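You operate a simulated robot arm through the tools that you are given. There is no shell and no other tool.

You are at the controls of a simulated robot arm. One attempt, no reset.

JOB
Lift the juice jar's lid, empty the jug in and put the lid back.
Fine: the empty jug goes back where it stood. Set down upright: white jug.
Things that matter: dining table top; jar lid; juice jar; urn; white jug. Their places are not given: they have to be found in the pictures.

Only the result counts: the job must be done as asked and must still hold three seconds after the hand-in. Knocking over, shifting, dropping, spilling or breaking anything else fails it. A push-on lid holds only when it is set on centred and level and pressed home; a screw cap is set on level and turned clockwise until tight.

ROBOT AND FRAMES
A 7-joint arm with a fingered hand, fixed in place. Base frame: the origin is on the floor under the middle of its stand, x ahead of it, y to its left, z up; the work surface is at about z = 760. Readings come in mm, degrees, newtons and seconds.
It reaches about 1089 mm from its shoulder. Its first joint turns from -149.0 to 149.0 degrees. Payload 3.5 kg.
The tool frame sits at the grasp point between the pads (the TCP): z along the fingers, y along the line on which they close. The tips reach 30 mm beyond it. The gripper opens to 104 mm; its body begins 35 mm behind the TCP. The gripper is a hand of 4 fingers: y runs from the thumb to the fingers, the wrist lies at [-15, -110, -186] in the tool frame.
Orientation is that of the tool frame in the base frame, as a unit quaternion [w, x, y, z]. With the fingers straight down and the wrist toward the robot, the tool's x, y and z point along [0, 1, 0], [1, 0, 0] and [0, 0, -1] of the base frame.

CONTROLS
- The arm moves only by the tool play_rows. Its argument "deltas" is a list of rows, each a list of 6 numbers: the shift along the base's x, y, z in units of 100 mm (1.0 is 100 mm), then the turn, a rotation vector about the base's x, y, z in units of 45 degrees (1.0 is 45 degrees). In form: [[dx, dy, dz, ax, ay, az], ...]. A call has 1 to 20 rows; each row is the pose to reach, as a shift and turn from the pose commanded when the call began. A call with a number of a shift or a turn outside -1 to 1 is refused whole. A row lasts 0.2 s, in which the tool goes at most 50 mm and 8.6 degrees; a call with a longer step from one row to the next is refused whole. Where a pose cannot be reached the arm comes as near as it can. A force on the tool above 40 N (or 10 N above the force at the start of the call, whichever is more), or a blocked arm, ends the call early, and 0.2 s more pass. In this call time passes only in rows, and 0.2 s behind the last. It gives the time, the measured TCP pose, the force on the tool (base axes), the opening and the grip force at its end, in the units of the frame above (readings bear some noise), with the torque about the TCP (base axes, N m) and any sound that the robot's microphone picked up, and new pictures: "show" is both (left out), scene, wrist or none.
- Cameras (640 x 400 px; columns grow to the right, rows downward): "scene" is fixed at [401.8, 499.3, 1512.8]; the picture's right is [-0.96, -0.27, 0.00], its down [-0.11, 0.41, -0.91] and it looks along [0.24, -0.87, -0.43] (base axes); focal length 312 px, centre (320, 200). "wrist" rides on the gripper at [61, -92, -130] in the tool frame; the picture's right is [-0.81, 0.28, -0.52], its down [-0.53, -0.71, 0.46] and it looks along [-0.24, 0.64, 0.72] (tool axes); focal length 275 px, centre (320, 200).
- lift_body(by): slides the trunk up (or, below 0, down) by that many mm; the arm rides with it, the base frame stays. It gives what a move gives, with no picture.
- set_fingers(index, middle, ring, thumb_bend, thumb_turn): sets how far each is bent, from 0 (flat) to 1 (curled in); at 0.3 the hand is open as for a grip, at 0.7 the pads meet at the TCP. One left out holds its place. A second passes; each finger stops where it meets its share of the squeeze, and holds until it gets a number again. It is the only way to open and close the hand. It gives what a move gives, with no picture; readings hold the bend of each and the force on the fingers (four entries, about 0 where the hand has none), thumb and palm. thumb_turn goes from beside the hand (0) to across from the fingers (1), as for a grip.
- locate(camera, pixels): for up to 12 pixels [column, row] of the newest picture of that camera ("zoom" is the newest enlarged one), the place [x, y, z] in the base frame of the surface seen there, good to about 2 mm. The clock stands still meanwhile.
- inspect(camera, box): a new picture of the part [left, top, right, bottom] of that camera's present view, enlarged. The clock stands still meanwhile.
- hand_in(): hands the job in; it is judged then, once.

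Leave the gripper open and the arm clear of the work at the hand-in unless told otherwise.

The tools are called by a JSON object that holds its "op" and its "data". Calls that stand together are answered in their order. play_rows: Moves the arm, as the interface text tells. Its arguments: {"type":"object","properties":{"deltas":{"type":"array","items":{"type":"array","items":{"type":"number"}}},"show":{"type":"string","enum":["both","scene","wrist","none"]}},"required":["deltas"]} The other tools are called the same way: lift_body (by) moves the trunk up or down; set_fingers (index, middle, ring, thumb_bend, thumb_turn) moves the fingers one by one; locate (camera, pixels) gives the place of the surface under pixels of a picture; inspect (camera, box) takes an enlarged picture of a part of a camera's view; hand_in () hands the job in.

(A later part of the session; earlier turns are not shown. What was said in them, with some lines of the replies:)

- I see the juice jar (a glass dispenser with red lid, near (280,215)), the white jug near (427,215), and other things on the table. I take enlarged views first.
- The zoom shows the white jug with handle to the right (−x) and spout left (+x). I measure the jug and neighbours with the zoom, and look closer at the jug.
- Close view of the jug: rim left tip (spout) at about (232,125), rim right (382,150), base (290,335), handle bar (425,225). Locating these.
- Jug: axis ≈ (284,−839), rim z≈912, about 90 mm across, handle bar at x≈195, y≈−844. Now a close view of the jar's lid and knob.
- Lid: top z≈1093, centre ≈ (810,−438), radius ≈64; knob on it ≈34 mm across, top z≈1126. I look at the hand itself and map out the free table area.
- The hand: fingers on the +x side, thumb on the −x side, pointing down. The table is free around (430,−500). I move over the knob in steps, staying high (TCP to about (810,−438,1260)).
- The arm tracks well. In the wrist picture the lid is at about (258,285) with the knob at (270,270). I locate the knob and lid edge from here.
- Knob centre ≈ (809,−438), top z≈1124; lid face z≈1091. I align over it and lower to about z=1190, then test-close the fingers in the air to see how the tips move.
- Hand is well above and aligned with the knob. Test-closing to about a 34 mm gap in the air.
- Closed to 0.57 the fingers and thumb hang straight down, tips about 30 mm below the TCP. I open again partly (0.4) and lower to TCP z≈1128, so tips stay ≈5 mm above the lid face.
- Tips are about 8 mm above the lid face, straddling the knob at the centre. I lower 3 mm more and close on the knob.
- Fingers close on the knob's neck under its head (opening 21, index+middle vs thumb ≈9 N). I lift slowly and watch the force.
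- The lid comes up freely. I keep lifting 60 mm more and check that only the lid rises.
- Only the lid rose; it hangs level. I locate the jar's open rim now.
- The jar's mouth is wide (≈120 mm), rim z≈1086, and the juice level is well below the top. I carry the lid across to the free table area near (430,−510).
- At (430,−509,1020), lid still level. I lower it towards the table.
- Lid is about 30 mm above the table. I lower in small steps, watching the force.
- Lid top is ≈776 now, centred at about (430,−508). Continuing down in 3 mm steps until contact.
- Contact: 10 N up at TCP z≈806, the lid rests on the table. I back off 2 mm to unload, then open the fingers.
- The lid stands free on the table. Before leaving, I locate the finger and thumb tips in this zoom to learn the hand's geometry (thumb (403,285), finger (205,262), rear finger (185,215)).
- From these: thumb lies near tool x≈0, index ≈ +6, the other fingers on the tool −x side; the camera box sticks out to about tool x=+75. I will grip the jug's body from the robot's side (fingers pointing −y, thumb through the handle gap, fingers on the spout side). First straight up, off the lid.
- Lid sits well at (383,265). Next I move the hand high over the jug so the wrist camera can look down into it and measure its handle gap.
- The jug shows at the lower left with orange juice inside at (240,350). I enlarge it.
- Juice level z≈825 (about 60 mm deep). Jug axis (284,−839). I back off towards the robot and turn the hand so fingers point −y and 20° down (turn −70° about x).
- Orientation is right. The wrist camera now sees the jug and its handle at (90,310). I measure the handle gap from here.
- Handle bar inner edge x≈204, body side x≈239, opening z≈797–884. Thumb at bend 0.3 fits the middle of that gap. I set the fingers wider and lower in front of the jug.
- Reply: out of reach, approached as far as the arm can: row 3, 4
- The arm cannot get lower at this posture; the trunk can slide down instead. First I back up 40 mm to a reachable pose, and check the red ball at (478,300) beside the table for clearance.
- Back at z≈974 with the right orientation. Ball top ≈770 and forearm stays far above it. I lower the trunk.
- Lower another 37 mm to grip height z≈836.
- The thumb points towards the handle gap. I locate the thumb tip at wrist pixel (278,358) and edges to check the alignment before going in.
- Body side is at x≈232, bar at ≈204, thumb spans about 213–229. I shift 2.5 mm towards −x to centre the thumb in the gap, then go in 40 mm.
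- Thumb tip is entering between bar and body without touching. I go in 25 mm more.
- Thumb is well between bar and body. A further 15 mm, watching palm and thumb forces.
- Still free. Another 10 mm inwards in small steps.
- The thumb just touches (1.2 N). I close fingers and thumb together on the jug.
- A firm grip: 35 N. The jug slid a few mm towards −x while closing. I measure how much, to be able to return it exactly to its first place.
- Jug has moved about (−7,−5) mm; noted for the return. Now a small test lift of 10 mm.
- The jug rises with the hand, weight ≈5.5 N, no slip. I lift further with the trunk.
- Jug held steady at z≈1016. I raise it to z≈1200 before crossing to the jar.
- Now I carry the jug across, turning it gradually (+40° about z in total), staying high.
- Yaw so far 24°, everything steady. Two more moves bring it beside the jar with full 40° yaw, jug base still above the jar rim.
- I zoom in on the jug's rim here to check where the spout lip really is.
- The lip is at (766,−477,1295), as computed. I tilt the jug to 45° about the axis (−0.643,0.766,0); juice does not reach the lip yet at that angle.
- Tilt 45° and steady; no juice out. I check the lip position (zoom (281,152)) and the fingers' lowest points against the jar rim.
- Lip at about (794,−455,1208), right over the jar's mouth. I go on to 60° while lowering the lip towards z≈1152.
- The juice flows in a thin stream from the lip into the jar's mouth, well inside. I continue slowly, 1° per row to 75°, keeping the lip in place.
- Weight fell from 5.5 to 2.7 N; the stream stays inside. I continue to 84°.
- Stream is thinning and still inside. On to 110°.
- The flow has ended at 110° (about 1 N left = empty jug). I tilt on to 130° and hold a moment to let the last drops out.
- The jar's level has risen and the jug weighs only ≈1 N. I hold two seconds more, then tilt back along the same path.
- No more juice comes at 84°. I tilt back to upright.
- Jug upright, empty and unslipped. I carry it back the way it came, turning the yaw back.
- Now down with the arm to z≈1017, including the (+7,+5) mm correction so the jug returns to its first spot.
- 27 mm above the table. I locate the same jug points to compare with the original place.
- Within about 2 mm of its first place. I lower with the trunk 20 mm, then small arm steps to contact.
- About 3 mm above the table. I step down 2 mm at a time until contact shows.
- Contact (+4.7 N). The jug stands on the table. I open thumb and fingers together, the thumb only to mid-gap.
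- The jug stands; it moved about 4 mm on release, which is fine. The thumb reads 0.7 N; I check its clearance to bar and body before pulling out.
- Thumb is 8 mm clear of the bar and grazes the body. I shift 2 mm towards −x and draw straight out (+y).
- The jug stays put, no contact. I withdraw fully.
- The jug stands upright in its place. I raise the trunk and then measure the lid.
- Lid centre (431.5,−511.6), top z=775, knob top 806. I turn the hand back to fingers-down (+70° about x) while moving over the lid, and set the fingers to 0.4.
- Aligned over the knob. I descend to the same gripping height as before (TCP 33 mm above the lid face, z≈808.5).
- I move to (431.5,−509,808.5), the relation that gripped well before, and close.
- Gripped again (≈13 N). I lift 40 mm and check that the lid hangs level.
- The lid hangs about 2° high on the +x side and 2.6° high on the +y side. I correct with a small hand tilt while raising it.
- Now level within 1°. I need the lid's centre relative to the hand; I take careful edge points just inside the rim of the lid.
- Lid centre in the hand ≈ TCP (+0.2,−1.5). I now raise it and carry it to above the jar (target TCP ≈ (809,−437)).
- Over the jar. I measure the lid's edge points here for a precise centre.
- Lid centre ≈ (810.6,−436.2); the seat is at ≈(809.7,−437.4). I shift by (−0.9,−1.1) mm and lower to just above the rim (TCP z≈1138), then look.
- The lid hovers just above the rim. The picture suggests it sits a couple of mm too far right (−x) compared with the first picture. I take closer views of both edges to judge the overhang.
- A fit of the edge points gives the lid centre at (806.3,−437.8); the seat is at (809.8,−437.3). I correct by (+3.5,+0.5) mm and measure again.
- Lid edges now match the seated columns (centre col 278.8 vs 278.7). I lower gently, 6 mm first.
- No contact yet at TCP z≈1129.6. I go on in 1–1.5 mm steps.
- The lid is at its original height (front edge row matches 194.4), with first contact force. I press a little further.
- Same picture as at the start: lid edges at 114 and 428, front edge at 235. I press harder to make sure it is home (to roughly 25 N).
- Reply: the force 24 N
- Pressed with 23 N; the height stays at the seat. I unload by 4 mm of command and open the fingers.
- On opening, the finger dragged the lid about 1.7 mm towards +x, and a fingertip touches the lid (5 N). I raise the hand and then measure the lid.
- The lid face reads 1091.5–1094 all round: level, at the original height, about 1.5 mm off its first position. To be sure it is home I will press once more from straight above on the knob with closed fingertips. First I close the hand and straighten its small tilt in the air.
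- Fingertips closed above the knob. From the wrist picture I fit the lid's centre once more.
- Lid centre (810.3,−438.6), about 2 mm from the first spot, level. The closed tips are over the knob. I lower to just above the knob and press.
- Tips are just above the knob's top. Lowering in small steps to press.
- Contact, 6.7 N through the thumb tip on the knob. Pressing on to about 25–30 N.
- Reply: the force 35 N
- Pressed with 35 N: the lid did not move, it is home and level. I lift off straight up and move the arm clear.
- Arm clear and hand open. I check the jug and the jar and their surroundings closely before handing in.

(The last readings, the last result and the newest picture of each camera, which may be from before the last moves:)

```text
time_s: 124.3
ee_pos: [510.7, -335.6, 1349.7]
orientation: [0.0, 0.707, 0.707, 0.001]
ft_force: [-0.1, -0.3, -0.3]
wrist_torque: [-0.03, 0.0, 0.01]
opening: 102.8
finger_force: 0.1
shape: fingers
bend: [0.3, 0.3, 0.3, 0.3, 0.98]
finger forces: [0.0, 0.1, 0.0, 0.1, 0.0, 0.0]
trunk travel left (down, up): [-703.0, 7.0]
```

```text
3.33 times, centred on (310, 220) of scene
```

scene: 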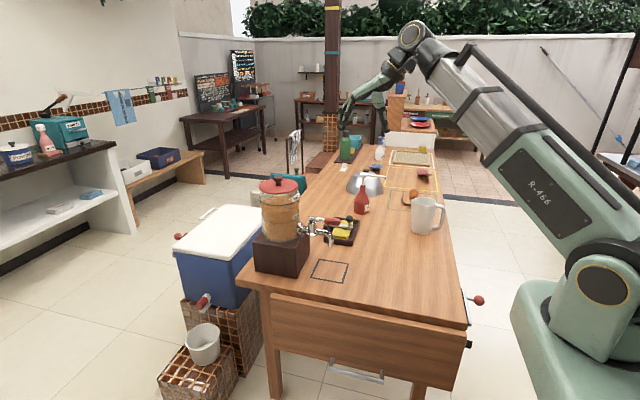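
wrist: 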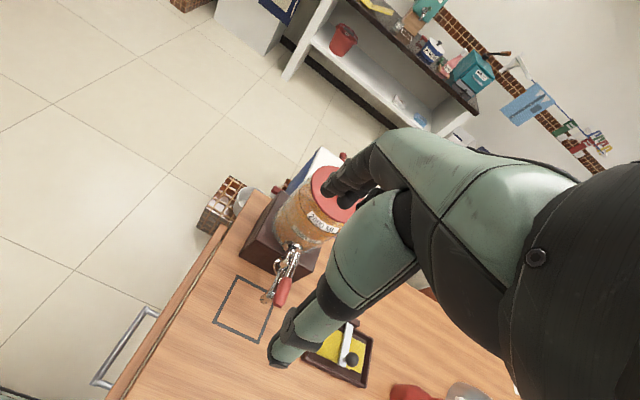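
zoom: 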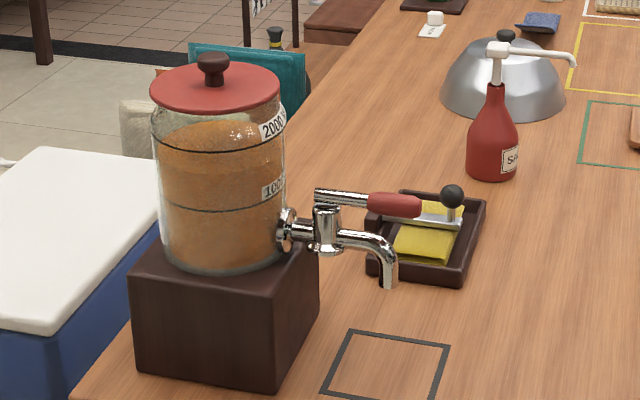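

Everything looks right, no spill. One last check: I look down into the jug with the wrist camera from well above it.

{"op": "play_rows", "data": {"deltas": [[-0.1, -0.25, -0.1, 0, 0, 0], [-0.2, -0.5, -0.2, 0, 0, 0], [-0.3, -0.75, -0.3, 0, 0, 0], [-0.39, -0.95, -0.4, 0, 0, 0]], "show": "none"}}

{"op": "play_rows", "data": {"deltas": [[-0.1, -0.25, -0.1, 0, 0, 0], [-0.2, -0.5, -0.2, 0, 0, 0], [-0.3, -0.75, -0.3, 0, 0, 0], [-0.39, -0.95, -0.4, 0, 0, 0]], "show": "none"}}

{"op": "play_rows", "data": {"deltas": [[-0.1, -0.25, -0.1, 0, 0, 0], [-0.2, -0.5, -0.2, 0, 0, 0], [-0.3, -0.75, -0.3, 0, 0, 0], [-0.39, -0.95, -0.4, 0, 0, 0]], "show": "none"}}

{"op": "play_rows", "data": {"deltas": [[-0.1, -0.25, -0.1, 0, 0, 0], [-0.2, -0.5, -0.2, 0, 0, 0], [-0.3, -0.75, -0.3, 0, 0, 0], [-0.39, -0.95, -0.4, 0, 0, 0]], "show": "none"}}

{"op": "play_rows", "data": {"deltas": [[-0.1, -0.25, -0.1, 0, 0, 0], [-0.2, -0.5, -0.2, 0, 0, 0], [-0.3, -0.75, -0.3, 0, 0, 0], [-0.39, -0.93, -0.4, 0, 0, 0]], "show": "wrist"}}

```text
time_s: 125.3
ee_pos: [471.0, -430.9, 1309.4]
orientation: [0.0, 0.707, 0.707, 0.0]
ft_force: [0.2, 0.2, 0.2]
wrist_torque: [-0.04, 0.01, -0.01]
opening: 102.8
finger_force: 0.1
shape: fingers
bend: [0.3, 0.3, 0.3, 0.3, 0.98]
finger forces: [0.1, 0.0, 0.0, 0.0, 0.1, 0.1]
trunk travel left (down, up): [-703.0, 7.0]
```

```text
time_s: 126.3
ee_pos: [433.2, -527.4, 1268.9]
orientation: [0.0, 0.707, 0.708, 0.0]
ft_force: [-0.5, -0.8, 0.0]
wrist_torque: [0.02, 0.05, 0.02]
opening: 102.9
finger_force: 0.0
shape: fingers
bend: [0.3, 0.3, 0.3, 0.3, 0.98]
finger forces: [0.0, 0.1, 0.0, 0.0, 0.0, 0.0]
trunk travel left (down, up): [-703.0, 7.0]
```

```text
time_s: 127.3
ee_pos: [391.0, -619.6, 1230.9]
orientation: [0.0, 0.707, 0.707, 0.0]
ft_force: [0.0, -0.3, 0.1]
wrist_torque: [0.0, -0.02, 0.01]
opening: 102.7
finger_force: 0.1
shape: fingers
bend: [0.3, 0.3, 0.3, 0.3, 0.98]
finger forces: [0.0, 0.0, 0.0, 0.0, 0.0, 0.0]
trunk travel left (down, up): [-703.0, 7.0]
```

```text
time_s: 128.3
ee_pos: [358.8, -712.7, 1185.6]
orientation: [-0.001, 0.707, 0.707, 0.001]
ft_force: [1.1, -0.4, -0.6]
wrist_torque: [0.02, 0.0, 0.0]
opening: 102.8
finger_force: 0.0
shape: fingers
bend: [0.3, 0.3, 0.3, 0.3, 0.98]
finger forces: [0.1, 0.0, 0.1, 0.0, 0.0, 0.1]
trunk travel left (down, up): [-703.0, 7.0]
```

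```text
time_s: 129.3
ee_pos: [315.9, -808.2, 1148.1]
orientation: [0.0, 0.707, 0.707, 0.0]
ft_force: [0.9, -0.3, -0.5]
wrist_torque: [0.02, -0.02, -0.05]
opening: 102.6
finger_force: 0.0
shape: fingers
bend: [0.3, 0.3, 0.3, 0.3, 0.98]
finger forces: [0.0, 0.1, 0.0, 0.0, 0.0, 0.1]
trunk travel left (down, up): [-703.0, 7.0]
```

wrist: 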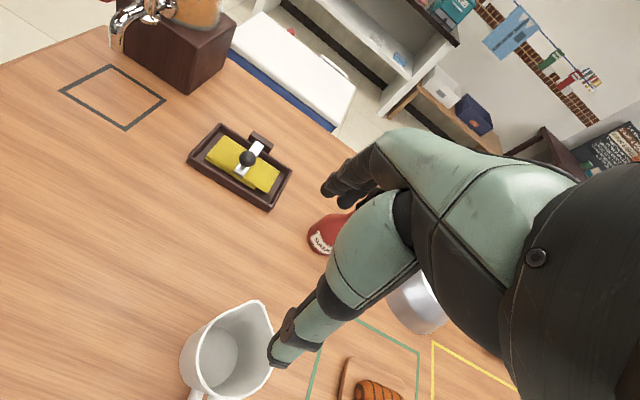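

The jug is empty: its white bottom shows at (215,355). I move the arm back clear.

{"op": "play_rows", "data": {"deltas": [[0.1, 0.25, 0.1, 0, 0, 0], [0.2, 0.5, 0.2, 0, 0, 0], [0.3, 0.75, 0.3, 0, 0, 0], [0.39, 0.95, 0.4, 0, 0, 0]], "show": "none"}}

{"op": "play_rows", "data": {"deltas": [[0.1, 0.25, 0.1, 0, 0, 0], [0.2, 0.5, 0.2, 0, 0, 0], [0.3, 0.75, 0.3, 0, 0, 0], [0.39, 0.95, 0.4, 0, 0, 0]], "show": "none"}}

{"op": "play_rows", "data": {"deltas": [[0.1, 0.25, 0.1, 0, 0, 0], [0.2, 0.5, 0.2, 0, 0, 0], [0.3, 0.75, 0.3, 0, 0, 0], [0.39, 0.95, 0.4, 0, 0, 0]], "show": "none"}}

{"op": "play_rows", "data": {"deltas": [[0.1, 0.25, 0.1, 0, 0, 0], [0.2, 0.5, 0.2, 0, 0, 0], [0.3, 0.75, 0.3, 0, 0, 0], [0.39, 0.95, 0.4, 0, 0, 0]], "show": "scene"}}

```text
time_s: 130.3
ee_pos: [357.3, -713.1, 1191.5]
orientation: [-0.001, 0.707, 0.707, -0.001]
ft_force: [0.2, 0.3, 0.1]
wrist_torque: [-0.02, -0.02, 0.0]
opening: 102.8
finger_force: 0.1
shape: fingers
bend: [0.3, 0.3, 0.3, 0.3, 0.98]
finger forces: [0.0, 0.0, 0.0, 0.1, 0.0, 0.0]
trunk travel left (down, up): [-703.0, 7.0]
```

```text
time_s: 131.3
ee_pos: [394.7, -617.3, 1227.1]
orientation: [0.0, 0.707, 0.707, -0.001]
ft_force: [0.6, 0.5, 0.4]
wrist_torque: [0.01, -0.03, 0.01]
opening: 102.9
finger_force: 0.1
shape: fingers
bend: [0.3, 0.3, 0.3, 0.3, 0.98]
finger forces: [0.0, 0.0, 0.0, 0.0, 0.0, 0.0]
trunk travel left (down, up): [-703.0, 7.0]
```

```text
time_s: 132.3
ee_pos: [433.0, -524.1, 1269.6]
orientation: [0.0, 0.707, 0.707, 0.0]
ft_force: [-0.2, 0.1, 0.5]
wrist_torque: [-0.01, -0.04, 0.0]
opening: 103.1
finger_force: 0.0
shape: fingers
bend: [0.3, 0.3, 0.3, 0.3, 0.98]
finger forces: [0.0, 0.0, 0.0, 0.0, 0.0, 0.0]
trunk travel left (down, up): [-703.0, 7.0]
```

```text
time_s: 133.3
ee_pos: [471.3, -429.7, 1308.4]
orientation: [0.0, 0.707, 0.707, -0.001]
ft_force: [0.0, -0.5, 0.3]
wrist_torque: [0.02, 0.04, -0.03]
opening: 102.8
finger_force: 0.0
shape: fingers
bend: [0.3, 0.3, 0.3, 0.3, 0.98]
finger forces: [0.0, 0.1, 0.1, 0.0, 0.0, 0.0]
trunk travel left (down, up): [-703.0, 7.0]
```

scene: 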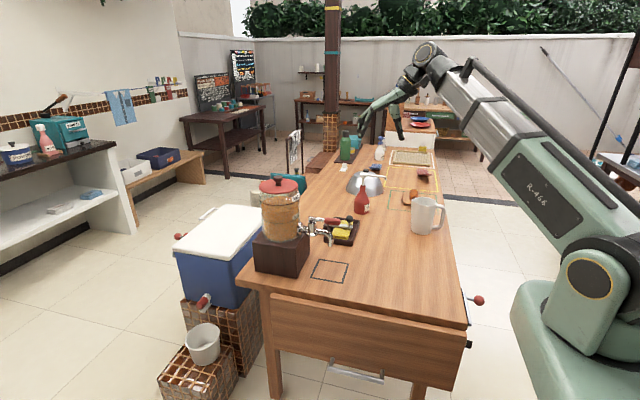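

The juice is in the jar, the lid is back on level and pressed home. The empty jug stands upright where it was, and the hand is open with the arm clear. I hand the job in.

{"op": "hand_in", "data": {}}

```text
The job is handed in.
```

The juice is in the jar, the lid is back on, and the empty jug stands upright where it stood. I have handed the job in but have not seen a verdict.

- **Pour:** The stream stayed inside the jar's mouth throughout, and I saw no spill around the jar. A last look with the wrist camera showed the bottom of the jug bare.
- **Lid:** It is level and at its original height, about 2 mm off its first position. I pressed it twice, at 23 N and then 35 N. The second press did not move it, though I heard no click either time.
- **Jug:** It ended about 4 mm from its first spot in both x and y, because it slid slightly when the fingers let go.
- **Other things:** Nothing else appears moved in the final pictures. The hand was left open and the arm clear of the table.
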